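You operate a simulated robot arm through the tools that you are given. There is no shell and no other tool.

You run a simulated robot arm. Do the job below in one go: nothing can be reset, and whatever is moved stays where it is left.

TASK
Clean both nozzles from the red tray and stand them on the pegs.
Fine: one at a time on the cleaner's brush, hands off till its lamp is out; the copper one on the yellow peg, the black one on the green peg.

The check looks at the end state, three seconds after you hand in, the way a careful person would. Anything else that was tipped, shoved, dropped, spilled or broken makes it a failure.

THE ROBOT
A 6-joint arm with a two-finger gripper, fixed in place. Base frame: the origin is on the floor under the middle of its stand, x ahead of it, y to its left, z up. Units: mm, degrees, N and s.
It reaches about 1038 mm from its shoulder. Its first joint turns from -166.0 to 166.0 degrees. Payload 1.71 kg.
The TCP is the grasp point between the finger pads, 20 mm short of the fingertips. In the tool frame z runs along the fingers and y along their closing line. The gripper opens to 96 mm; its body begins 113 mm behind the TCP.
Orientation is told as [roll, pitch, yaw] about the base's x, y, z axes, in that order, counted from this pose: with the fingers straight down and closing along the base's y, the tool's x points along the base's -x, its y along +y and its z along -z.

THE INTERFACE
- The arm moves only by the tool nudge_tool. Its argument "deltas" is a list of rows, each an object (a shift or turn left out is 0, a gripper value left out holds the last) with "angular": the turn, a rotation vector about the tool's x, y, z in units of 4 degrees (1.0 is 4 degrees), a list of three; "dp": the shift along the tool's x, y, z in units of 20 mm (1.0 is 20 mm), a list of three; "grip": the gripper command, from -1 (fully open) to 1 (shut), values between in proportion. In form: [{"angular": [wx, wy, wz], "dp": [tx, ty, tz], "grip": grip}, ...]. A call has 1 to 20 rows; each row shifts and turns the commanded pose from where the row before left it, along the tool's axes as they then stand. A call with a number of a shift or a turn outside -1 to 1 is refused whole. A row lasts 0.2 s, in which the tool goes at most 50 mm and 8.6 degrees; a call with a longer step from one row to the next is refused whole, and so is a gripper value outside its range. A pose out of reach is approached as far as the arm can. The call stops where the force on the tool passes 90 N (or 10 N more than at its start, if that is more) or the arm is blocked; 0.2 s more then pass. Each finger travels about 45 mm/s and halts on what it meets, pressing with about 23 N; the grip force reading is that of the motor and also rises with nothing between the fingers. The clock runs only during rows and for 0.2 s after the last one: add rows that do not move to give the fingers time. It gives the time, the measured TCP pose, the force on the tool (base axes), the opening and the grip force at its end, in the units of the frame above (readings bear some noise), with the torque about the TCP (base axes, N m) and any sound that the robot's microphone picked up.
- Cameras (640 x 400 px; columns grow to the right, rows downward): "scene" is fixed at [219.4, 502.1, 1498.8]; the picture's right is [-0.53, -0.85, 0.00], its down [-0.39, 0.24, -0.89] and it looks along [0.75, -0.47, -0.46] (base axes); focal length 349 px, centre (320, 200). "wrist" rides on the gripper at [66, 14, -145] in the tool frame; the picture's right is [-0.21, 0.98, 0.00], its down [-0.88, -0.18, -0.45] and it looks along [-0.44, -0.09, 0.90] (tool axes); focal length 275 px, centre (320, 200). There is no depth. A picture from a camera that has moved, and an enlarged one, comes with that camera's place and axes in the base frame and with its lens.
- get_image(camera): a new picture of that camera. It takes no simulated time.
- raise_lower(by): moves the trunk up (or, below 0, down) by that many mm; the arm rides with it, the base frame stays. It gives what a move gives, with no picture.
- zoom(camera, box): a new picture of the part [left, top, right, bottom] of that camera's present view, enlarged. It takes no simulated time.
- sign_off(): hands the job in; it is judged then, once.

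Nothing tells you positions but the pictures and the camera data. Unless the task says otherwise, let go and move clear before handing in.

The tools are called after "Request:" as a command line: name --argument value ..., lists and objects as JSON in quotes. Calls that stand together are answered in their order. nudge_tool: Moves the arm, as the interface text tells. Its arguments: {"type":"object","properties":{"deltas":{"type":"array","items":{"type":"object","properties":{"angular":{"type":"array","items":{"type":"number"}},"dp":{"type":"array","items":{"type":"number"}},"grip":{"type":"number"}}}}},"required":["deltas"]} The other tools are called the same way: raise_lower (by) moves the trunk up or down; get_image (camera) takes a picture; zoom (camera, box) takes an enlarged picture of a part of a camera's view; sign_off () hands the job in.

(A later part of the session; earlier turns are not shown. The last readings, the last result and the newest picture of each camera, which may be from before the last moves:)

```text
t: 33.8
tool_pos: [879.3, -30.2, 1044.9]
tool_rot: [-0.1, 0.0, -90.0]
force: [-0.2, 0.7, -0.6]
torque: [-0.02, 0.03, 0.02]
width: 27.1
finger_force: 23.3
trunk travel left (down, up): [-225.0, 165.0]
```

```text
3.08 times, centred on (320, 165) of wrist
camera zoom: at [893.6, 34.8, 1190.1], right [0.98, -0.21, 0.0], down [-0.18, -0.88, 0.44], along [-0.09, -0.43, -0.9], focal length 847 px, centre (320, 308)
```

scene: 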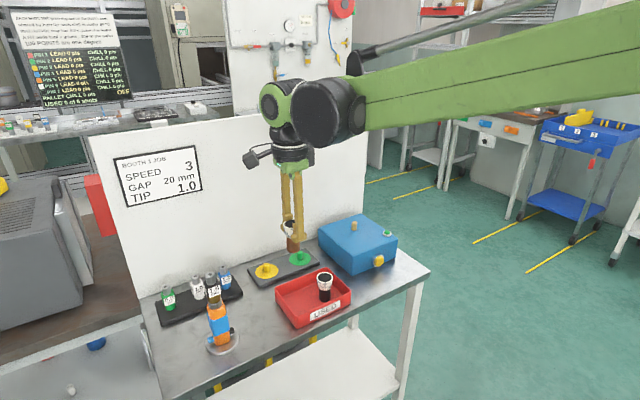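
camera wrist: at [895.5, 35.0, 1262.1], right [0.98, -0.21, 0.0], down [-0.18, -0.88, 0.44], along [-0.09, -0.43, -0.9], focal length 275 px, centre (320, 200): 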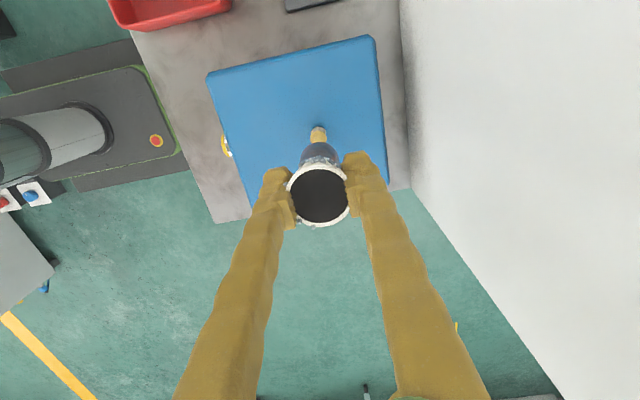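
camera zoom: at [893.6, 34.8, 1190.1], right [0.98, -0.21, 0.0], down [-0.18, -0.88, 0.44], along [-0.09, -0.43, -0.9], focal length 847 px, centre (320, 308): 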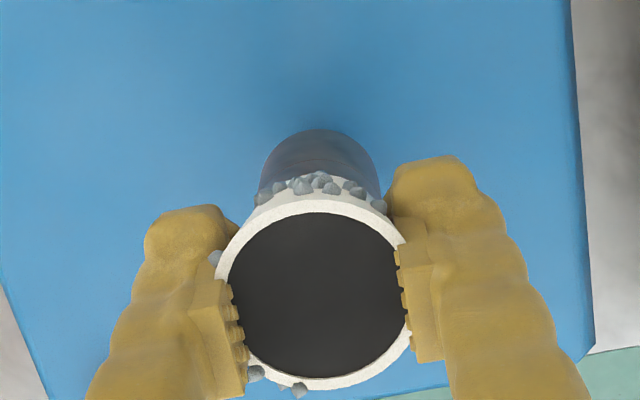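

No contact force yet, right around the brush top. Continuing down in small steps.

Request:
nudge_tool --deltas '[{"dp": [0, 0, 0.15]}, {"dp": [0, 0, 0]}]'

Request:
nudge_tool --deltas '[{"dp": [0, 0, 0.15]}, {"dp": [0, 0, 0]}]'

Request:
zoom --camera "scene" --box '[330, 170, 390, 250]'

```text
t: 34.4
tool_pos: [879.1, -31.0, 1042.4]
tool_rot: [-0.1, 0.0, -90.0]
force: [-0.2, 0.1, -1.3]
torque: [-0.02, -0.02, 0.0]
width: 27.3
finger_force: 23.2
trunk travel left (down, up): [-225.0, 165.0]
```

```text
t: 35.0
tool_pos: [880.2, -29.8, 1039.0]
tool_rot: [-0.1, -0.1, -90.0]
force: [0.1, 0.4, -0.3]
torque: [-0.01, 0.01, -0.01]
width: 27.0
finger_force: 23.0
trunk travel left (down, up): [-225.0, 165.0]
```

```text
5.00 times, centred on (360, 210) of scene
camera zoom: at [219.4, 502.1, 1498.8], right [-0.53, -0.85, 0.0], down [-0.39, 0.24, -0.89], along [0.75, -0.47, -0.46], focal length 1747 px, centre (120, 150)
```

zoom: 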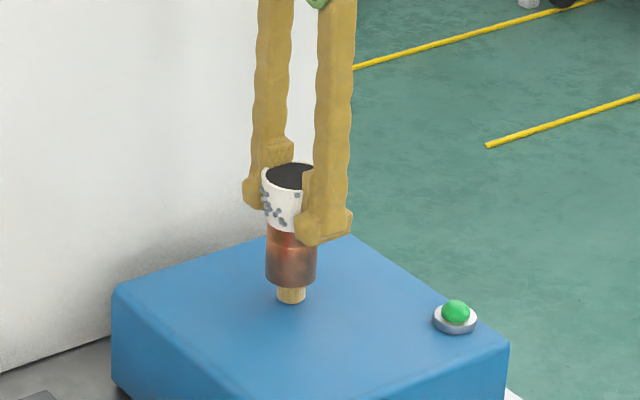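

The brush is entering the bottom bore with no force, so upright is the right orientation. About 14 mm remain to the box top, so I'll keep lowering gently.

Request:
nudge_tool --deltas '[{"dp": [0, 0, 0.15]}, {"dp": [0, 0, 0.15]}, {"dp": [0, 0, 0]}]'

Request:
nudge_tool --deltas '[{"dp": [0, 0, 0.15]}, {"dp": [0, 0, 0]}]'

Request:
zoom --camera "scene" --box '[330, 170, 390, 250]'

```text
t: 35.8
tool_pos: [879.3, -30.5, 1033.4]
tool_rot: [-0.1, 0.0, -90.0]
force: [-0.4, 1.0, -0.4]
torque: [0.02, 0.0, -0.01]
width: 27.1
finger_force: 22.5
trunk travel left (down, up): [-225.0, 165.0]
```

```text
t: 36.4
tool_pos: [878.9, -29.6, 1030.6]
tool_rot: [-0.1, 0.0, -90.0]
force: [-0.2, 0.5, -1.0]
torque: [-0.03, -0.02, -0.01]
width: 27.1
finger_force: 23.0
trunk travel left (down, up): [-225.0, 165.0]
```

```text
5.00 times, centred on (360, 210) of scene
camera zoom: at [219.4, 502.1, 1498.8], right [-0.53, -0.85, 0.0], down [-0.39, 0.24, -0.89], along [0.75, -0.47, -0.46], focal length 1747 px, centre (120, 150)
```

zoom: 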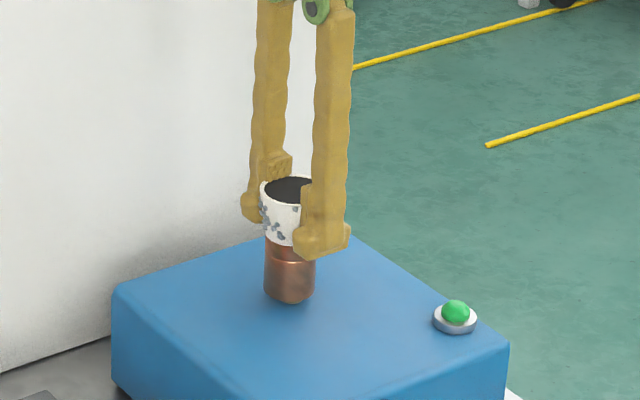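

Request:
nudge_tool --deltas '[{"dp": [0, 0, 0.1]}, {"dp": [0, 0, 0]}]'

Request:
nudge_tool --deltas '[{"dp": [0, 0, 0.1]}, {"dp": [0, 0, 0]}]'

Request:
zoom --camera "scene" --box '[330, 170, 390, 250]'

```text
t: 37.0
tool_pos: [880.4, -29.7, 1028.7]
tool_rot: [-0.1, 0.0, -89.9]
force: [-0.2, 0.2, -1.3]
torque: [0.02, 0.0, 0.04]
width: 27.1
finger_force: 23.1
trunk travel left (down, up): [-225.0, 165.0]
```

```text
t: 37.6
tool_pos: [880.5, -29.9, 1025.8]
tool_rot: [0.0, 0.1, -89.9]
force: [0.1, -0.1, -0.7]
torque: [0.02, -0.02, -0.02]
width: 27.1
finger_force: 23.0
trunk travel left (down, up): [-225.0, 165.0]
```

```text
5.00 times, centred on (360, 210) of scene
camera zoom: at [219.4, 502.1, 1498.8], right [-0.53, -0.85, 0.0], down [-0.39, 0.24, -0.89], along [0.75, -0.47, -0.46], focal length 1747 px, centre (120, 150)
```

zoom: 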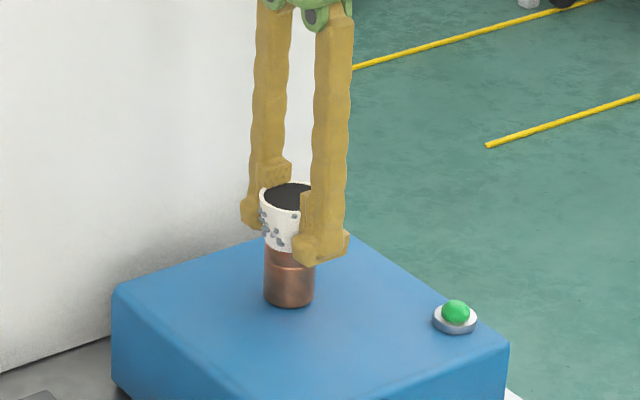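

Request:
nudge_tool --deltas '[{"dp": [0, 0, 0.06]}, {"dp": [0, 0, 0]}]'

Request:
nudge_tool --deltas '[{"dp": [0, 0, 0.06]}, {"dp": [0, 0, 0]}]'

Request:
nudge_tool --deltas '[{"dp": [0, 0, 0.06]}, {"dp": [0, 0, 0]}]'

Request:
zoom --camera "scene" --box '[330, 170, 390, 250]'

```text
t: 38.2
tool_pos: [880.8, -30.3, 1024.5]
tool_rot: [-0.1, 0.0, -90.0]
force: [-0.5, -0.5, -0.4]
torque: [0.0, 0.01, -0.02]
width: 27.3
finger_force: 23.0
trunk travel left (down, up): [-225.0, 165.0]
```

```text
t: 38.8
tool_pos: [879.5, -29.7, 1024.9]
tool_rot: [-0.1, 0.1, -89.9]
force: [-0.6, 0.5, 0.7]
torque: [0.02, 0.01, 0.01]
width: 27.3
finger_force: 23.3
trunk travel left (down, up): [-225.0, 165.0]
```

```text
t: 39.4
tool_pos: [879.8, -28.7, 1022.5]
tool_rot: [-0.1, -0.1, -90.1]
force: [4.5, -1.6, 14.5]
torque: [-0.01, -0.09, 0.05]
width: 27.0
finger_force: 22.6
trunk travel left (down, up): [-225.0, 165.0]
```

```text
5.00 times, centred on (360, 210) of scene
camera zoom: at [219.4, 502.1, 1498.8], right [-0.53, -0.85, 0.0], down [-0.39, 0.24, -0.89], along [0.75, -0.47, -0.46], focal length 1747 px, centre (120, 150)
```

zoom: 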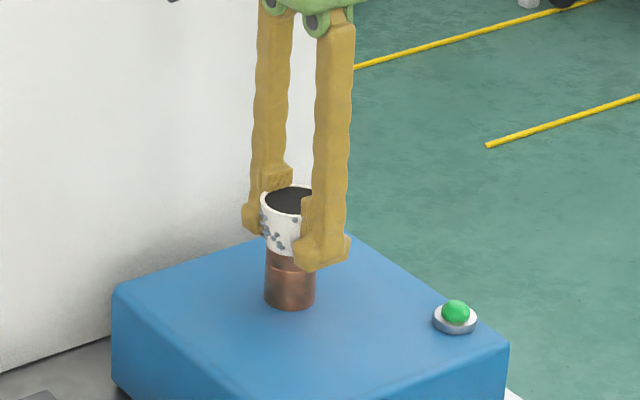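

Contact at TCP z of about 1023, so the nozzle is seated on the cleaner. I'll ease the load and open the fingers.

Request:
nudge_tool --deltas '[{"dp": [0, 0, -0.05]}, {"dp": [0, 0, 0]}, {"dp": [0, 0, 0], "grip": 0.2}, {"dp": [0, 0, 0], "grip": 0.0}, {"dp": [0, 0, 0], "grip": -0.2}, {"dp": [0, 0, 0]}]'

Request:
zoom --camera "scene" --box '[310, 170, 410, 280]'

Request:
get_image --camera "wrist"

```text
t: 40.8
tool_pos: [879.7, -30.5, 1023.4]
tool_rot: [-0.1, 0.0, -90.0]
force: [0.2, 0.0, -1.0]
torque: [0.0, 0.01, -0.03]
width: 57.6
finger_force: 0.1
trunk travel left (down, up): [-225.0, 165.0]
```

```text
3.64 times, centred on (360, 225) of scene
camera zoom: at [219.4, 502.1, 1498.8], right [-0.53, -0.85, 0.0], down [-0.39, 0.24, -0.89], along [0.75, -0.47, -0.46], focal length 1270 px, centre (174, 109)
```

zoom: 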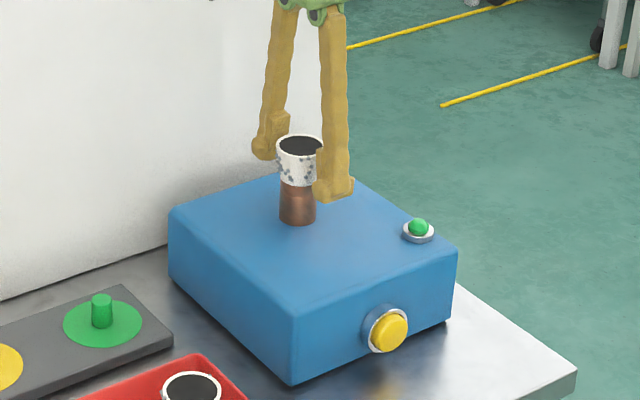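

```text
taken
camera wrist: at [893.9, 35.5, 1168.7], right [0.98, -0.21, 0.0], down [-0.18, -0.88, 0.44], along [-0.09, -0.43, -0.9], focal length 275 px, centre (320, 200)
```

wrist: 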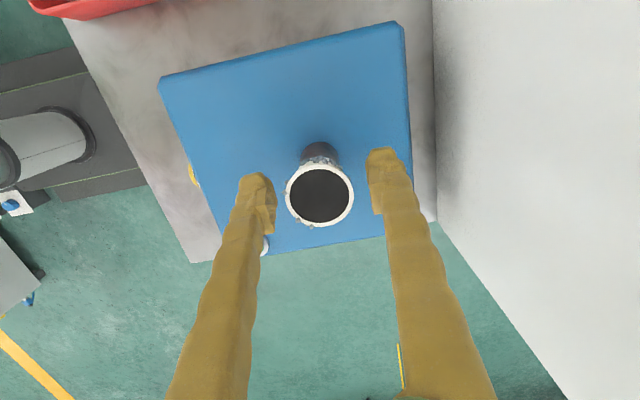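

The nozzle stands on the brush. I'll lift straight up clear, and see whether the cleaner starts by itself.

Request:
nudge_tool --deltas '[{"dp": [0, 0, -0.5]}, {"dp": [0, 0, -0.9]}, {"dp": [0, 0, -0.9]}, {"dp": [0, 0, -0.9]}, {"dp": [0, 0, -0.9]}, {"dp": [0, 0, 0]}]'

Request:
zoom --camera "scene" --box '[310, 170, 410, 280]'

```text
t: 42.2
tool_pos: [880.3, -30.4, 1105.5]
tool_rot: [-0.1, 0.0, -90.0]
force: [-0.4, -0.1, 0.1]
torque: [-0.04, 0.0, -0.01]
width: 57.4
finger_force: 0.0
trunk travel left (down, up): [-225.0, 165.0]
```

```text
3.64 times, centred on (360, 225) of scene
camera zoom: at [219.4, 502.1, 1498.8], right [-0.53, -0.85, 0.0], down [-0.39, 0.24, -0.89], along [0.75, -0.47, -0.46], focal length 1270 px, centre (174, 109)
```

zoom: 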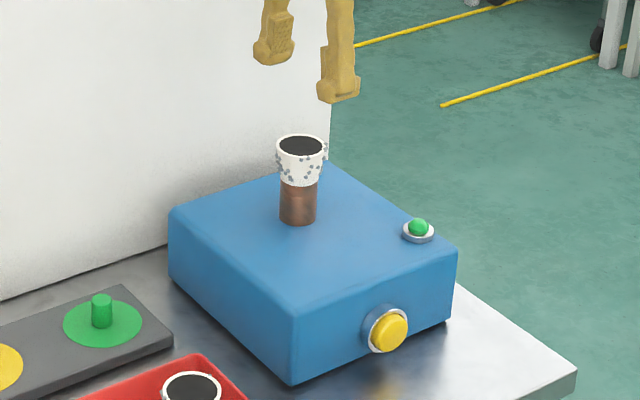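

The lamp hasn't changed and there's no sound, so the yellow button starts it. I'll pull back in front of the box, rotate to yaw 0 and take a closer look at the button.

Request:
nudge_tool --deltas '[{"dp": [0, -0.9, -0.2]}, {"dp": [0, -1, 0]}, {"dp": [0, -1, 0]}, {"dp": [0, -1, 0]}, {"dp": [0, -1, 0]}, {"dp": [0, -1, 0]}, {"dp": [0, -1, 0]}, {"dp": [0, -1, 0]}, {"dp": [0, -1, 0]}, {"dp": [0, 0, 0]}]'

Request:
nudge_tool --deltas '[{"angular": [0, 0, -1], "grip": 1}, {"angular": [0, 0, -1]}, {"angular": [0, 0, -1]}, {"angular": [0, 0, -1]}, {"angular": [0, 0, -1]}, {"angular": [0, 0, -1]}, {"angular": [0, 0, -1]}, {"angular": [0, 0, -1]}, {"angular": [0, 0, -1]}, {"angular": [0, 0, -1]}, {"angular": [0, 0, -1]}, {"angular": [0, 0, -1]}, {"angular": [0, 0, -1]}, {"angular": [0, 0, -1]}, {"angular": [0, 0, -1]}, {"angular": [0, 0, -1]}, {"angular": [0, 0, -1]}, {"angular": [0, 0, -1]}]'

Request:
nudge_tool --deltas '[{"angular": [0, 0, -1]}, {"angular": [0, 0, -1]}, {"angular": [0, 0, -1]}, {"angular": [0, 0, -1]}, {"angular": [0, 0, -0.5]}, {"dp": [0, 0, 0]}, {"dp": [0, 0, 0]}]'

Request:
get_image --camera "wrist"

Request:
get_image --camera "scene"

```text
t: 44.4
tool_pos: [702.8, -30.9, 1110.4]
tool_rot: [-0.1, 0.0, -90.0]
force: [-0.7, 0.1, -0.2]
torque: [-0.02, -0.02, 0.01]
width: 57.9
finger_force: 0.1
trunk travel left (down, up): [-225.0, 165.0]
```

```text
t: 48.2
tool_pos: [702.7, -28.7, 1110.5]
tool_rot: [0.1, 0.1, -17.9]
force: [-0.5, -0.4, 0.1]
torque: [-0.03, -0.02, -0.02]
width: 0.2
finger_force: 23.0
trunk travel left (down, up): [-225.0, 165.0]
```

```text
t: 49.8
tool_pos: [702.4, -29.9, 1109.9]
tool_rot: [0.0, 0.1, -0.1]
force: [-0.5, -0.2, 0.6]
torque: [0.01, -0.01, 0.01]
width: 0.0
finger_force: 23.3
trunk travel left (down, up): [-225.0, 165.0]
```

```text
taken
camera wrist: at [637.3, -16.3, 1255.5], right [0.21, 0.98, 0.0], down [0.88, -0.18, 0.44], along [0.43, -0.09, -0.9], focal length 275 px, centre (320, 200)
```

wrist: 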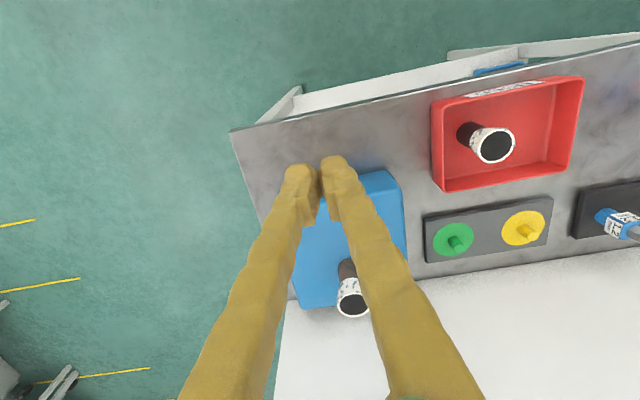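

```text
taken
```

scene: 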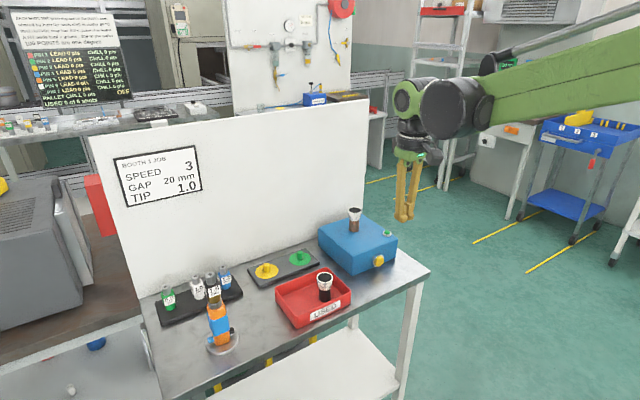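

Gripper is closed at yaw 0 in front of the box. I'll lower it in front of the button with tips above the bench, then check in the scene view.

Request:
nudge_tool --deltas '[{"dp": [0, 0, 1]}, {"dp": [0, 0, 1]}, {"dp": [0, 0, 1]}, {"dp": [0, 0, 1]}, {"dp": [0, 0, 1]}, {"dp": [0, 0, 1]}, {"dp": [0, 0, 1]}, {"dp": [0, 0, 1]}, {"dp": [0, 0, 0.9]}, {"dp": [0, 0, 0]}]'

Request:
zoom --camera "scene" --box '[320, 170, 450, 300]'

Request:
get_image --camera "wrist"

```text
t: 52.0
tool_pos: [701.9, -30.1, 930.7]
tool_rot: [0.0, 0.1, 0.0]
force: [0.4, -0.5, -0.1]
torque: [0.01, 0.03, -0.05]
width: 0.0
finger_force: 23.0
trunk travel left (down, up): [-225.0, 165.0]
```

```text
3.08 times, centred on (385, 235) of scene
camera zoom: at [219.4, 502.1, 1498.8], right [-0.53, -0.85, 0.0], down [-0.39, 0.24, -0.89], along [0.75, -0.47, -0.46], focal length 1075 px, centre (120, 92)
```

zoom: 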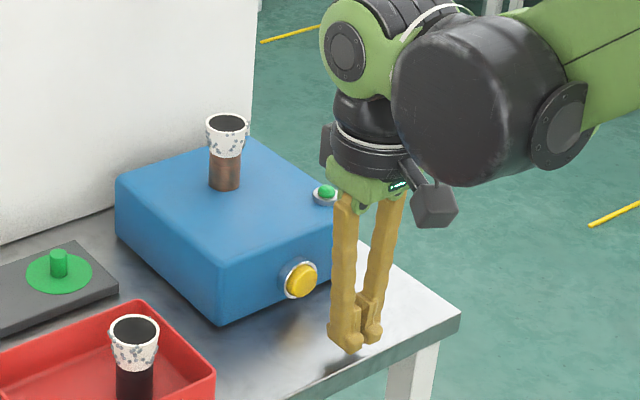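

```text
taken
camera wrist: at [637.2, -16.5, 1076.4], right [0.21, 0.98, 0.0], down [0.88, -0.18, 0.44], along [0.43, -0.09, -0.9], focal length 275 px, centre (320, 200)
```

wrist: 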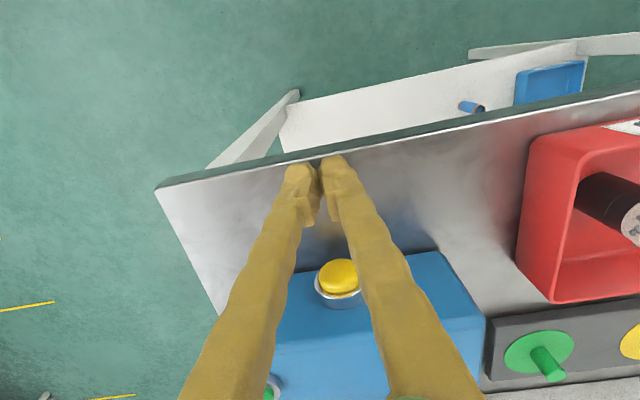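

The button face is at about (768,-31,927), right ahead of the fingers. I'll advance and press in small steps, watching force and sound.

Request:
nudge_tool --deltas '[{"dp": [-1, 0, 0.1]}, {"dp": [-1, 0, 0]}, {"dp": [0, 0, 0]}]'

Request:
nudge_tool --deltas '[{"dp": [-0.25, 0, 0]}, {"dp": [0, 0, 0]}]'

Request:
zoom --camera "scene" --box '[320, 170, 450, 300]'

Request:
zoom --camera "wrist" --box '[240, 130, 420, 250]'

```text
t: 52.8
tool_pos: [743.5, -32.0, 929.9]
tool_rot: [-0.1, 0.1, 0.0]
force: [0.6, 1.2, -0.5]
torque: [0.01, 0.02, -0.04]
width: 0.3
finger_force: 23.3
trunk travel left (down, up): [-225.0, 165.0]
```

```text
t: 53.4
tool_pos: [746.6, -31.1, 929.9]
tool_rot: [0.0, 0.1, 0.0]
force: [0.0, 0.4, 0.9]
torque: [0.02, -0.01, 0.04]
width: 0.0
finger_force: 22.6
trunk travel left (down, up): [-225.0, 165.0]
```

```text
3.08 times, centred on (385, 235) of scene
camera zoom: at [219.4, 502.1, 1498.8], right [-0.53, -0.85, 0.0], down [-0.39, 0.24, -0.89], along [0.75, -0.47, -0.46], focal length 1075 px, centre (120, 92)
```

zoom: 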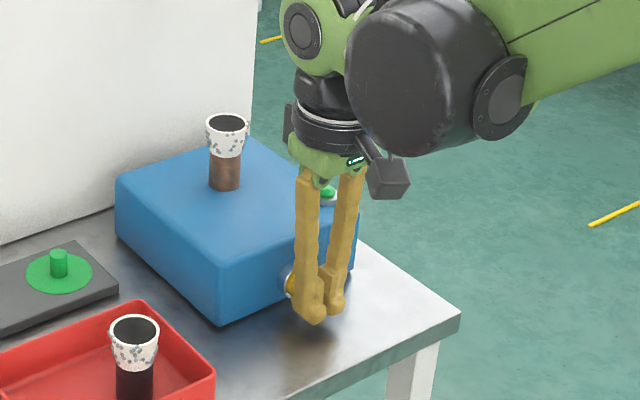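

```text
3.33 times, centred on (330, 190) of wrist
camera zoom: at [681.5, -16.8, 1075.3], right [0.21, 0.98, 0.0], down [0.88, -0.18, 0.44], along [0.43, -0.09, -0.9], focal length 918 px, centre (287, 233)
```

zoom: 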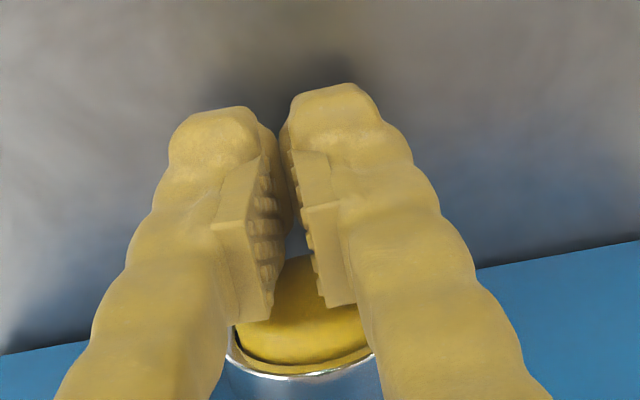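

Request:
nudge_tool --deltas '[{"dp": [-0.2, 0, 0]}, {"dp": [0, 0, 0]}]'

Request:
nudge_tool --deltas '[{"dp": [-0.15, 0, 0]}, {"dp": [0, 0, 0]}]'

Request:
nudge_tool --deltas '[{"dp": [-0.15, 0, 0]}, {"dp": [0, 0, 0]}]'

```text
t: 54.0
tool_pos: [750.8, -29.3, 930.5]
tool_rot: [0.0, 0.1, 0.0]
force: [-1.6, -0.4, 1.2]
torque: [-0.01, 0.02, 0.0]
width: 6.2
finger_force: 28.9
trunk travel left (down, up): [-225.0, 165.0]
```

```text
t: 54.6
tool_pos: [754.4, -29.2, 929.4]
tool_rot: [0.1, 0.1, 0.0]
force: [-3.4, 1.6, -1.2]
torque: [0.02, 0.03, 0.0]
width: 5.8
finger_force: 29.6
trunk travel left (down, up): [-225.0, 165.0]
heard: click
```

```text
t: 55.2
tool_pos: [754.8, -30.0, 929.5]
tool_rot: [0.1, 0.1, 0.0]
force: [-14.8, 0.3, -5.2]
torque: [-0.02, 0.25, 0.01]
width: 5.7
finger_force: 29.3
trunk travel left (down, up): [-225.0, 165.0]
```

I heard a click. Backing off and checking the lamp.

Request:
nudge_tool --deltas '[{"dp": [0.5, 0, 0]}, {"dp": [1, 0, 0]}, {"dp": [0.5, 0, 0]}]'

Request:
zoom --camera "scene" --box '[320, 170, 450, 300]'

```text
t: 56.0
tool_pos: [715.5, -31.0, 930.5]
tool_rot: [0.0, 0.2, 0.0]
force: [-0.5, 1.0, 0.7]
torque: [-0.04, 0.01, -0.01]
width: 0.0
finger_force: 29.5
trunk travel left (down, up): [-225.0, 165.0]
```

```text
3.08 times, centred on (385, 235) of scene
camera zoom: at [219.4, 502.1, 1498.8], right [-0.53, -0.85, 0.0], down [-0.39, 0.24, -0.89], along [0.75, -0.47, -0.46], focal length 1075 px, centre (120, 92)
```

zoom: 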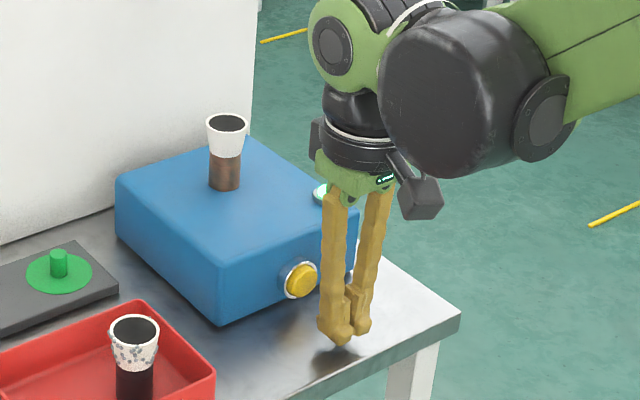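

The spatter on the copper nozzle is already gone, and the lamp is half hidden by the finger. I'll raise clear and watch the lamp.

Request:
nudge_tool --deltas '[{"dp": [0.5, 0, 0]}, {"dp": [0, 0, -1]}, {"dp": [0, 0, -1]}, {"dp": [0, 0, -1]}, {"dp": [0, 0, -1]}, {"dp": [0, 0, -1]}, {"dp": [0, 0, -1]}, {"dp": [0, 0, -1]}, {"dp": [0, 0, -1]}, {"dp": [0, 0, -1]}, {"dp": [0, 0, -1]}]'

Request:
zoom --camera "scene" --box '[310, 190, 410, 280]'

Request:
get_image --camera "scene"

```text
t: 58.4
tool_pos: [706.9, -29.3, 1130.0]
tool_rot: [0.0, 0.2, 0.0]
force: [0.5, -0.1, -0.2]
torque: [0.03, 0.04, 0.0]
width: 0.2
finger_force: 29.4
trunk travel left (down, up): [-225.0, 165.0]
```

```text
4.44 times, centred on (360, 235) of scene
camera zoom: at [219.4, 502.1, 1498.8], right [-0.53, -0.85, 0.0], down [-0.39, 0.24, -0.89], along [0.75, -0.47, -0.46], focal length 1553 px, centre (142, 44)
```

zoom: 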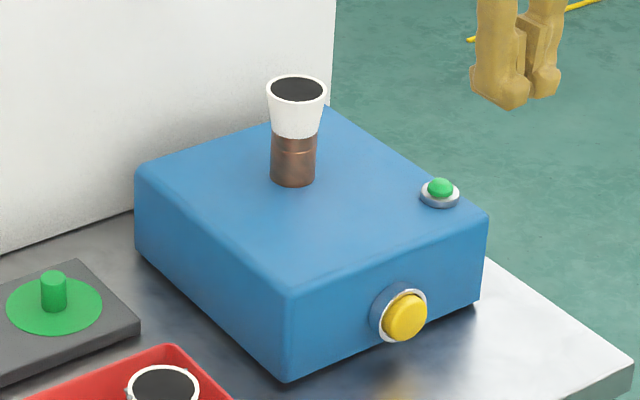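

```text
taken
```

scene: 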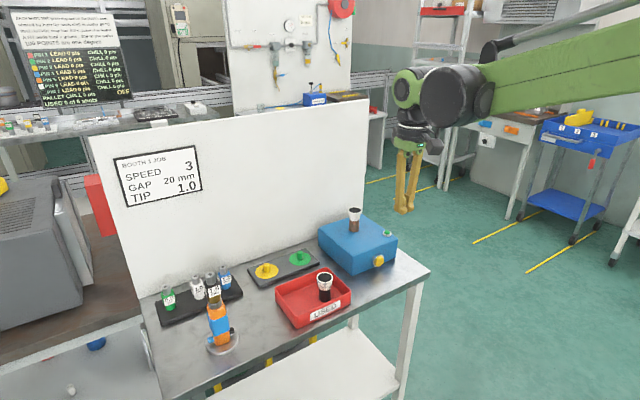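

I'll zoom tightly on the lamp now and compare again after waiting.

Request:
zoom --camera "scene" --box '[372, 222, 402, 242]'

Request:
nudge_tool --deltas '[{"dp": [0, 0, 0]}, {"dp": [0, 0, 0]}, {"dp": [0, 0, 0]}, {"dp": [0, 0, 0]}, {"dp": [0, 0, 0]}, {"dp": [0, 0, 0]}, {"dp": [0, 0, 0]}, {"dp": [0, 0, 0]}, {"dp": [0, 0, 0]}, {"dp": [0, 0, 0]}]'

Request:
zoom --camera "scene" --box '[372, 222, 402, 242]'

```text
16.00 times, centred on (387, 232) of scene
camera zoom: at [219.4, 502.1, 1498.8], right [-0.53, -0.85, 0.0], down [-0.39, 0.24, -0.89], along [0.75, -0.47, -0.46], focal length 5590 px, centre (-752, -312)
```

zoom: 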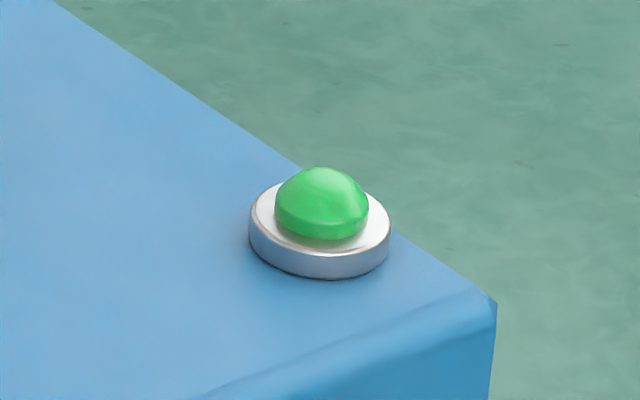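

```text
t: 60.6
tool_pos: [706.9, -29.7, 1128.9]
tool_rot: [0.0, 0.1, 0.1]
force: [-0.6, -0.1, 0.4]
torque: [0.02, 0.02, -0.03]
width: 0.0
finger_force: 29.8
trunk travel left (down, up): [-225.0, 165.0]
```

```text
16.00 times, centred on (387, 232) of scene
camera zoom: at [219.4, 502.1, 1498.8], right [-0.53, -0.85, 0.0], down [-0.39, 0.24, -0.89], along [0.75, -0.47, -0.46], focal length 5590 px, centre (-752, -312)
```

zoom: 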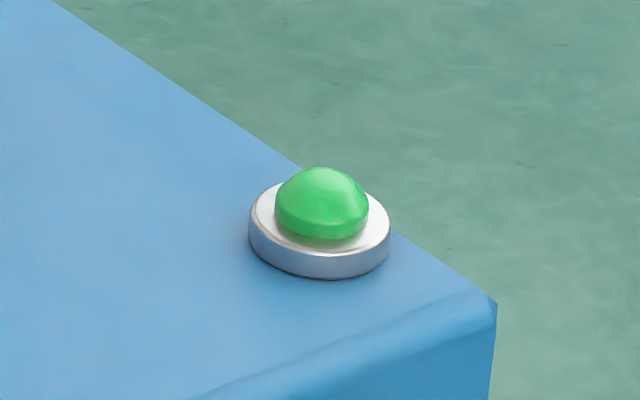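

Request:
nudge_tool --deltas '[{"dp": [0, 0, 0]}, {"dp": [0, 0, 0]}, {"dp": [0, 0, 0]}, {"dp": [0, 0, 0]}, {"dp": [0, 0, 0]}, {"dp": [0, 0, 0]}, {"dp": [0, 0, 0]}, {"dp": [0, 0, 0]}, {"dp": [0, 0, 0]}, {"dp": [0, 0, 0]}, {"dp": [0, 0, 0]}, {"dp": [0, 0, 0]}, {"dp": [0, 0, 0]}, {"dp": [0, 0, 0]}, {"dp": [0, 0, 0]}, {"dp": [0, 0, 0]}, {"dp": [0, 0, 0]}, {"dp": [0, 0, 0]}, {"dp": [0, 0, 0]}, {"dp": [0, 0, 0]}]'

Request:
zoom --camera "scene" --box '[310, 205, 410, 280]'

Request:
get_image --camera "wrist"

```text
t: 64.8
tool_pos: [705.7, -30.3, 1130.2]
tool_rot: [0.0, 0.0, 0.0]
force: [0.4, 0.1, 1.0]
torque: [-0.02, 0.02, -0.02]
width: 0.0
finger_force: 29.7
trunk travel left (down, up): [-225.0, 165.0]
```

```text
5.33 times, centred on (360, 242) of scene
camera zoom: at [219.4, 502.1, 1498.8], right [-0.53, -0.85, 0.0], down [-0.39, 0.24, -0.89], along [0.75, -0.47, -0.46], focal length 1863 px, centre (107, -27)
```

zoom: 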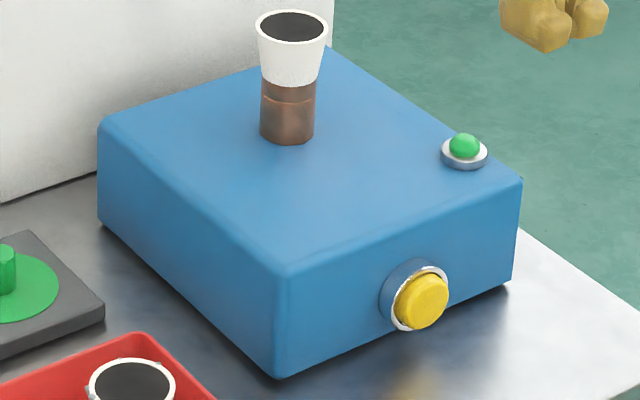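

```text
taken
camera wrist: at [641.0, -16.3, 1274.7], right [0.21, 0.98, 0.0], down [0.88, -0.18, 0.44], along [0.43, -0.09, -0.9], focal length 275 px, centre (320, 200)
```

wrist: 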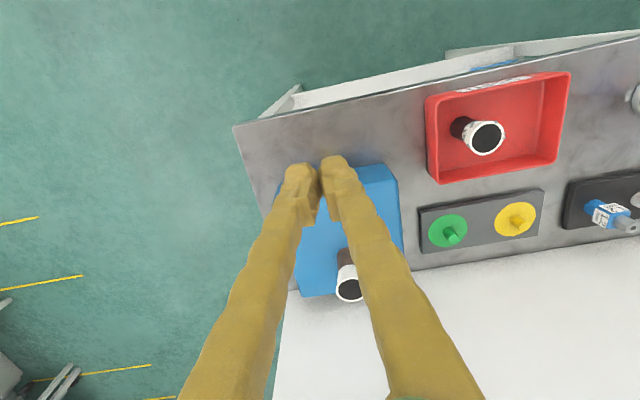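

The lamp is back to its idle look and the collar is clean, so the cycle is over. I'll open the fingers and move above the copper nozzle on the brush, keeping yaw 0.

Request:
nudge_tool --deltas '[{"dp": [-0.9, 0, 0], "grip": -0.2}, {"dp": [-1, 0, 0]}, {"dp": [-1, 0, 0]}, {"dp": [-1, 0, 0]}, {"dp": [-1, 0, 0]}, {"dp": [-1, 0, 0]}, {"dp": [-1, 0, 0]}, {"dp": [-1, 0, 0]}, {"dp": [-0.8, 0, 0]}, {"dp": [0, 0, 0]}, {"dp": [0, 0, 0]}]'

Request:
get_image --camera "wrist"

Request:
zoom --camera "wrist" --box '[240, 100, 400, 200]'

```text
t: 67.2
tool_pos: [880.4, -30.0, 1129.0]
tool_rot: [0.0, 0.1, 0.0]
force: [0.1, 0.0, 0.0]
torque: [0.06, -0.01, 0.01]
width: 57.8
finger_force: 0.1
trunk travel left (down, up): [-225.0, 165.0]
```

```text
taken
camera wrist: at [815.1, -16.9, 1274.2], right [0.21, 0.98, 0.0], down [0.88, -0.18, 0.44], along [0.43, -0.09, -0.9], focal length 275 px, centre (320, 200)
```

wrist: 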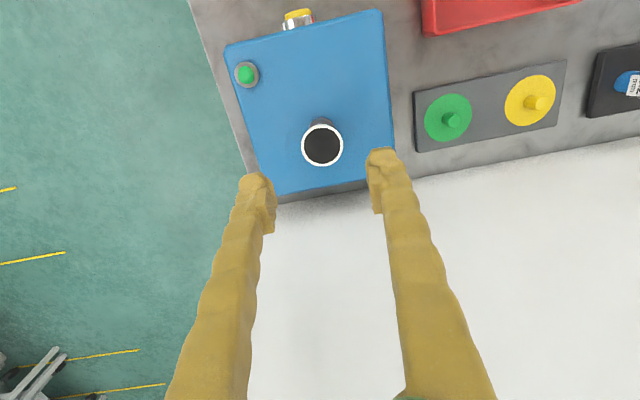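

```text
4.00 times, centred on (320, 150) of wrist
camera zoom: at [815.1, -16.9, 1274.2], right [0.21, 0.98, 0.0], down [0.88, -0.18, 0.44], along [0.43, -0.09, -0.9], focal length 1101 px, centre (320, 400)
```

zoom: 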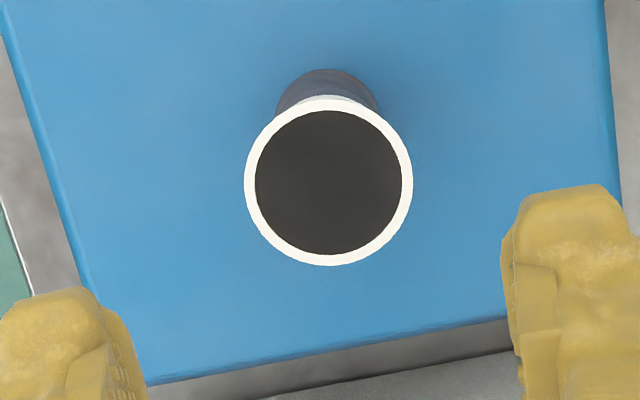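

The nozzle is about 2 mm off in y. I'll correct and descend to the same grip height as before.

Request:
nudge_tool --deltas '[{"dp": [-0.03, 0.1, 0.5]}, {"dp": [0, 0, 0.8]}, {"dp": [0, 0, 0.8]}, {"dp": [0, 0, 0.8]}, {"dp": [0, 0, 0]}, {"dp": [0, 0, 0]}]'

Request:
zoom --camera "wrist" --box '[240, 120, 400, 220]'

```text
t: 68.6
tool_pos: [880.6, -26.8, 1072.5]
tool_rot: [0.0, 0.1, 0.0]
force: [0.4, 0.0, 0.5]
torque: [-0.01, 0.01, -0.03]
width: 57.5
finger_force: 0.0
trunk travel left (down, up): [-225.0, 165.0]
```

```text
4.00 times, centred on (320, 170) of wrist
camera zoom: at [815.0, -13.4, 1217.3], right [0.21, 0.98, 0.0], down [0.88, -0.18, 0.44], along [0.43, -0.09, -0.9], focal length 1101 px, centre (320, 320)
```

zoom: 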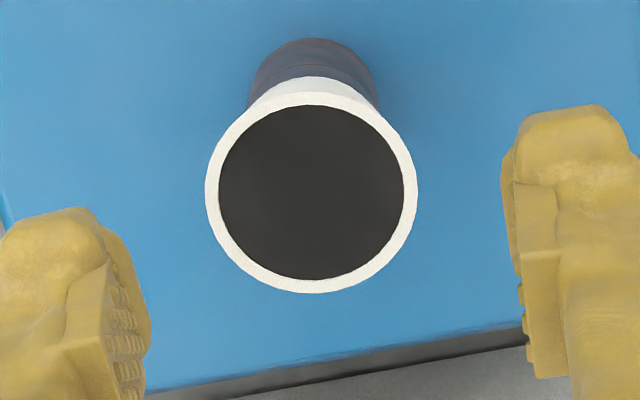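

Request:
nudge_tool --deltas '[{"dp": [-0.04, -0.07, 0.4]}, {"dp": [0, 0, 0.7]}, {"dp": [0, 0, 0.7]}, {"dp": [0, 0, 0.65]}, {"dp": [0, 0, 0]}, {"dp": [0, 0, 0]}]'

Request:
zoom --camera "wrist" --box '[240, 140, 400, 240]'

Request:
zoom --camera "scene" --box '[310, 170, 410, 280]'

```text
t: 70.0
tool_pos: [882.6, -28.0, 1022.8]
tool_rot: [0.0, 0.1, 0.1]
force: [0.3, -0.1, -0.8]
torque: [0.04, -0.04, -0.02]
width: 57.4
finger_force: 0.0
trunk travel left (down, up): [-225.0, 165.0]
```

```text
4.00 times, centred on (320, 190) of wrist
camera zoom: at [817.1, -15.8, 1167.5], right [0.21, 0.98, 0.0], down [0.88, -0.18, 0.44], along [0.43, -0.09, -0.9], focal length 1101 px, centre (320, 240)
```

zoom: 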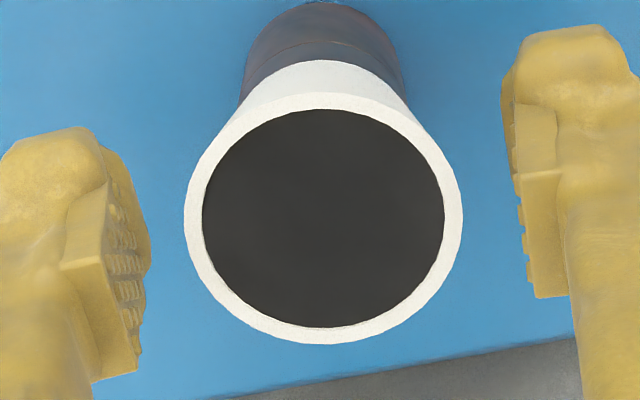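

```text
3.64 times, centred on (360, 225) of scene
camera zoom: at [219.4, 502.1, 1498.8], right [-0.53, -0.85, 0.0], down [-0.39, 0.24, -0.89], along [0.75, -0.47, -0.46], focal length 1270 px, centre (174, 109)
```

zoom: 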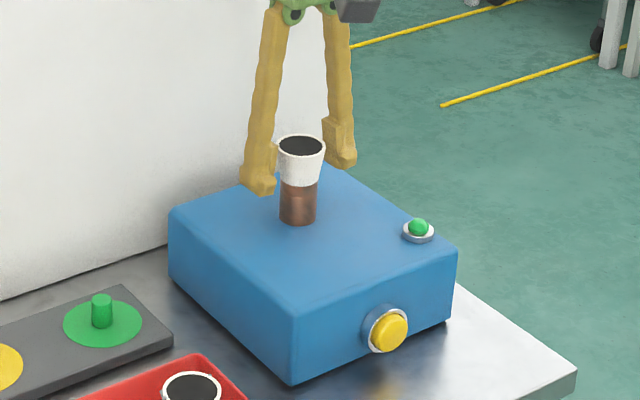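

Well aligned. Closing on the collar.

Request:
nudge_tool --deltas '[{"dp": [0, 0, 0], "grip": 1}, {"dp": [0, 0, 0]}, {"dp": [0, 0, 0]}, {"dp": [0, 0, 0]}, {"dp": [0, 0, 0]}]'

Request:
zoom --camera "wrist" --box '[240, 140, 400, 240]'

Request:
zoom --camera "scene" --box '[310, 170, 410, 280]'

```text
t: 71.2
tool_pos: [882.1, -29.7, 1021.7]
tool_rot: [0.0, 0.1, 0.1]
force: [0.5, 0.6, -0.4]
torque: [0.01, -0.02, -0.03]
width: 27.0
finger_force: 23.1
trunk travel left (down, up): [-225.0, 165.0]
```

```text
4.00 times, centred on (320, 190) of wrist
camera zoom: at [817.2, -15.8, 1167.5], right [0.21, 0.98, 0.0], down [0.88, -0.18, 0.44], along [0.43, -0.09, -0.9], focal length 1101 px, centre (320, 240)
```

zoom: 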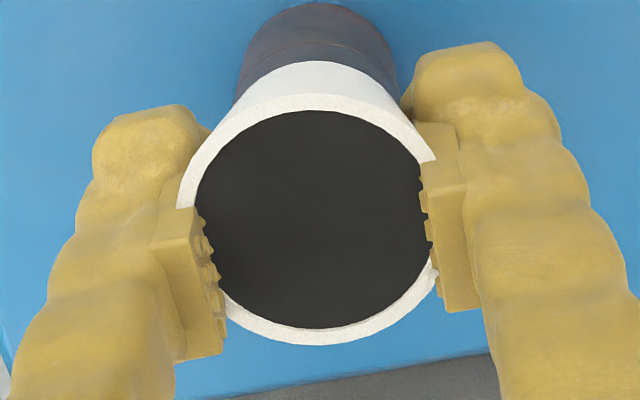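

```text
3.64 times, centred on (360, 225) of scene
camera zoom: at [219.4, 502.1, 1498.8], right [-0.53, -0.85, 0.0], down [-0.39, 0.24, -0.89], along [0.75, -0.47, -0.46], focal length 1270 px, centre (174, 109)
```

zoom: 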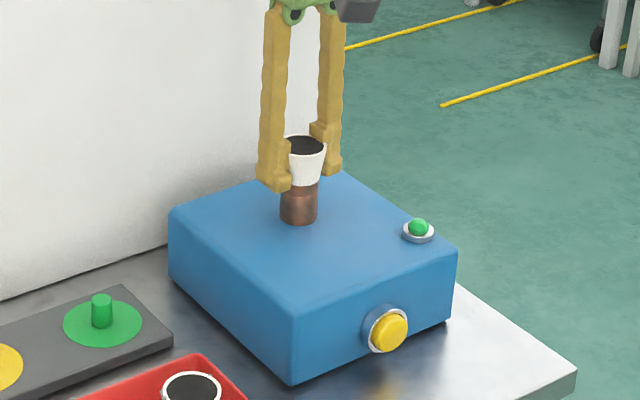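

Gripped. Lifting straight up off the brush.

Request:
nudge_tool --deltas '[{"dp": [0, 0, -0.25]}, {"dp": [0, 0, -0.4]}, {"dp": [0, 0, -0.5]}, {"dp": [0, 0, -0.6]}, {"dp": [0, 0, -0.8]}, {"dp": [0, 0, -0.8]}, {"dp": [0, 0, -0.8]}, {"dp": [0, 0, -0.6]}, {"dp": [0, 0, 0]}, {"dp": [0, 0, 0]}]'

Request:
get_image --camera "wrist"

Request:
zoom --camera "scene" --box '[310, 150, 410, 260]'

```text
t: 73.4
tool_pos: [882.9, -29.2, 1118.0]
tool_rot: [0.1, 0.1, 0.1]
force: [0.5, 0.0, -0.2]
torque: [0.02, 0.03, 0.01]
width: 27.3
finger_force: 23.0
trunk travel left (down, up): [-225.0, 165.0]
```

```text
taken
camera wrist: at [817.8, -16.4, 1263.5], right [0.21, 0.98, 0.0], down [0.88, -0.18, 0.44], along [0.43, -0.09, -0.9], focal length 275 px, centre (320, 200)
```

wrist: 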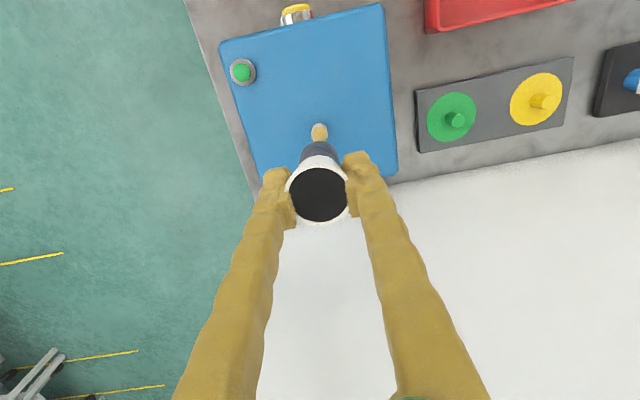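

```text
3.64 times, centred on (360, 205) of scene
camera zoom: at [219.4, 502.1, 1498.8], right [-0.53, -0.85, 0.0], down [-0.39, 0.24, -0.89], along [0.75, -0.47, -0.46], focal length 1270 px, centre (174, 182)
```

zoom: 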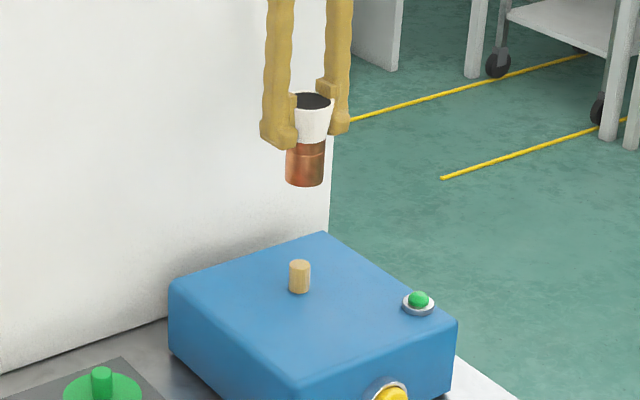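

The nozzle is held upright. Before moving to the yellow peg, I'll measure the pegs from this viewpoint.

Request:
zoom --camera "wrist" --box '[410, 50, 590, 160]'

```text
3.56 times, centred on (500, 105) of wrist
camera zoom: at [817.8, -16.4, 1263.5], right [0.21, 0.98, 0.0], down [0.88, -0.18, 0.44], along [0.43, -0.09, -0.9], focal length 979 px, centre (-320, 538)
```

zoom: 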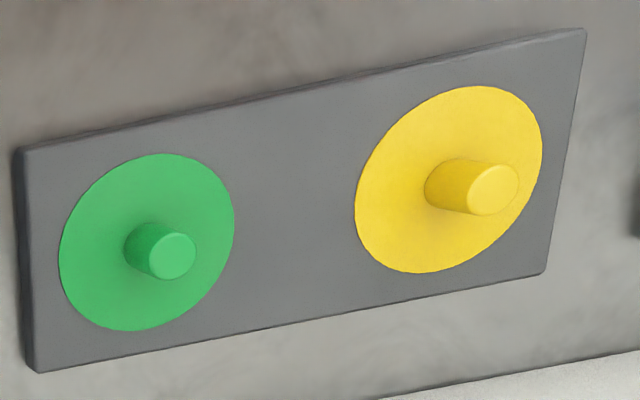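

Consistent views put the peg tops at about (910,129) for green and (910,230) for yellow. I'll carry the copper nozzle over the yellow peg.

Request:
nudge_tool --deltas '[{"dp": [-0.1, 0.9, 0]}, {"dp": [-0.1, 1, 0]}, {"dp": [-0.1, 1, 0]}, {"dp": [-0.1, 1, 0]}, {"dp": [-0.1, 1, 0]}, {"dp": [-0.1, 1, 0]}, {"dp": [-0.1, 1, 0]}, {"dp": [-0.1, 1, 0]}, {"dp": [-0.1, 1, 0]}, {"dp": [-0.1, 1, 0]}, {"dp": [-0.1, 1, 0]}, {"dp": [-0.1, 1, 0]}, {"dp": [-0.1, 1, 0]}, {"dp": [0, 0, 0]}, {"dp": [0, 0, 0]}]'

Request:
get_image --camera "wrist"

Request:
zoom --camera "wrist" --box '[270, 100, 370, 230]'

Request:
zoom --camera "scene" --box '[210, 170, 330, 300]'

```text
t: 76.6
tool_pos: [908.6, 227.5, 1116.3]
tool_rot: [-0.1, 0.0, 0.0]
force: [0.6, 0.1, -1.1]
torque: [0.02, -0.01, 0.03]
width: 27.0
finger_force: 23.5
trunk travel left (down, up): [-225.0, 165.0]
```

```text
taken
camera wrist: at [842.9, 240.8, 1261.7], right [0.21, 0.98, 0.0], down [0.88, -0.18, 0.44], along [0.43, -0.09, -0.9], focal length 275 px, centre (320, 200)
```

wrist: 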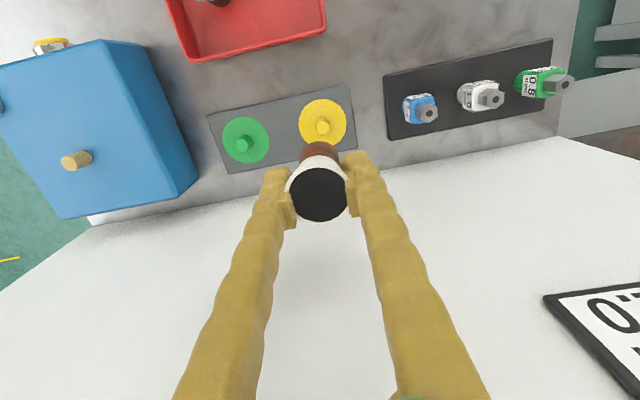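

```text
3.08 times, centred on (320, 165) of wrist
camera zoom: at [842.9, 240.8, 1261.7], right [0.21, 0.98, 0.0], down [0.88, -0.18, 0.44], along [0.43, -0.09, -0.9], focal length 847 px, centre (320, 308)
```

zoom: 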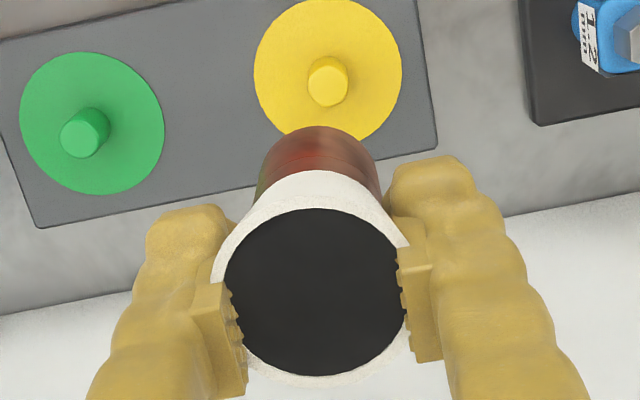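

```text
3.08 times, centred on (270, 235) of scene
camera zoom: at [219.4, 502.1, 1498.8], right [-0.53, -0.85, 0.0], down [-0.39, 0.24, -0.89], along [0.75, -0.47, -0.46], focal length 1075 px, centre (474, 92)
```

zoom: 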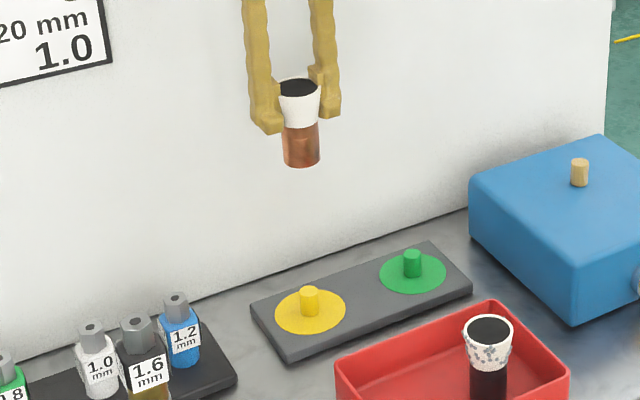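

Scene and wrist views agree: I need to shift about (+1.7,+2.9) mm. I'll correct and descend to just above the yellow peg.

Request:
nudge_tool --deltas '[{"dp": [-0.085, 0.145, 0]}, {"dp": [0, 0, 0.8]}, {"dp": [0, 0, 0.9]}, {"dp": [0, 0, 0.9]}, {"dp": [0, 0, 0.9]}, {"dp": [0, 0, 0.9]}, {"dp": [0, 0, 0.9]}, {"dp": [0, 0, 0.4]}, {"dp": [0, 0, 0]}, {"dp": [0, 0, 0]}]'

Request:
zoom --camera "wrist" --box '[270, 100, 370, 230]'

Request:
zoom --camera "scene" --box '[230, 210, 310, 290]'

```text
t: 78.8
tool_pos: [911.8, 231.3, 1003.5]
tool_rot: [0.0, 0.1, 0.1]
force: [0.3, -0.3, -0.5]
torque: [-0.06, -0.03, 0.01]
width: 27.3
finger_force: 22.7
trunk travel left (down, up): [-225.0, 165.0]
```

```text
3.08 times, centred on (320, 165) of wrist
camera zoom: at [845.1, 244.9, 1149.0], right [0.21, 0.98, 0.0], down [0.88, -0.18, 0.44], along [0.43, -0.09, -0.9], focal length 847 px, centre (320, 308)
```

zoom: 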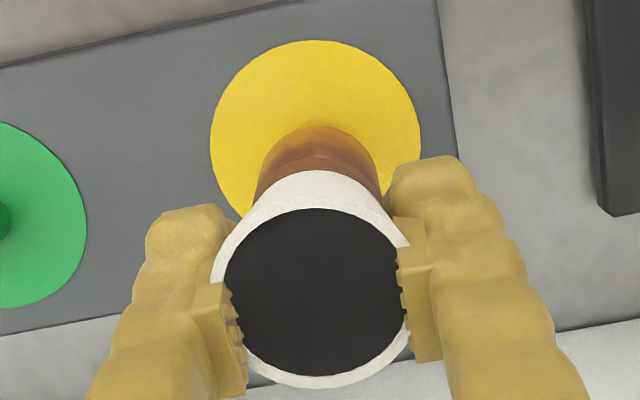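

```text
5.00 times, centred on (270, 250) of scene
camera zoom: at [219.4, 502.1, 1498.8], right [-0.53, -0.85, 0.0], down [-0.39, 0.24, -0.89], along [0.75, -0.47, -0.46], focal length 1747 px, centre (570, -50)
```

zoom: 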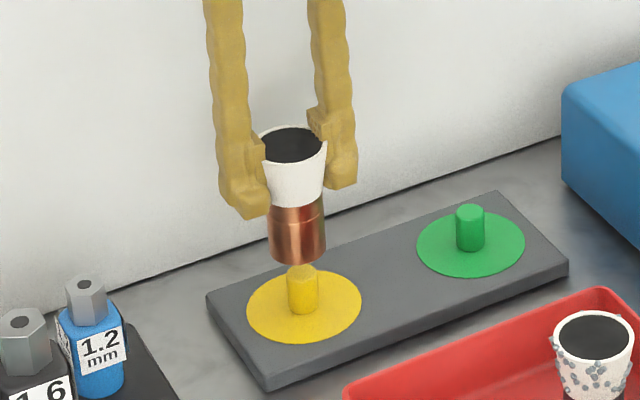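

Slight overshoot of about (1.3,1.1) mm in both views. Correcting, then rechecking.

Request:
nudge_tool --deltas '[{"dp": [0.065, -0.06, 0]}, {"dp": [0, 0, 0.3]}, {"dp": [0, 0, 0]}, {"dp": [0, 0, 0]}]'

Request:
zoom --camera "scene" --box '[230, 210, 310, 290]'

Request:
zoom --camera "wrist" --box '[270, 80, 370, 210]'

```text
t: 79.8
tool_pos: [908.3, 230.5, 997.1]
tool_rot: [0.0, 0.1, 0.0]
force: [-0.4, 0.0, -1.1]
torque: [0.0, 0.02, 0.0]
width: 27.0
finger_force: 23.3
trunk travel left (down, up): [-225.0, 165.0]
```

```text
5.00 times, centred on (270, 250) of scene
camera zoom: at [219.4, 502.1, 1498.8], right [-0.53, -0.85, 0.0], down [-0.39, 0.24, -0.89], along [0.75, -0.47, -0.46], focal length 1747 px, centre (570, -50)
```

zoom: 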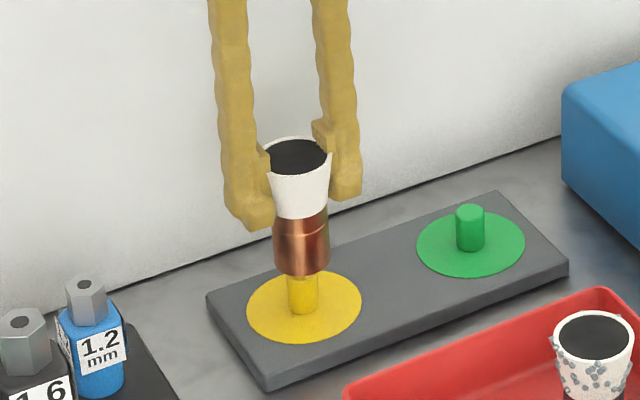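

```text
3.08 times, centred on (320, 145) of wrist
camera zoom: at [843.2, 243.6, 1142.6], right [0.21, 0.98, 0.0], down [0.88, -0.18, 0.44], along [0.43, -0.09, -0.9], focal length 847 px, centre (320, 369)
```

zoom: 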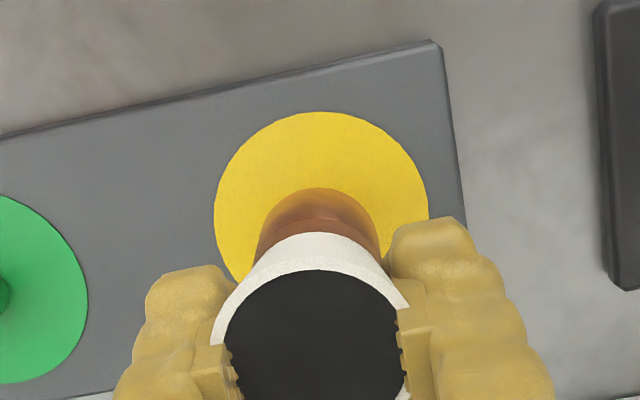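

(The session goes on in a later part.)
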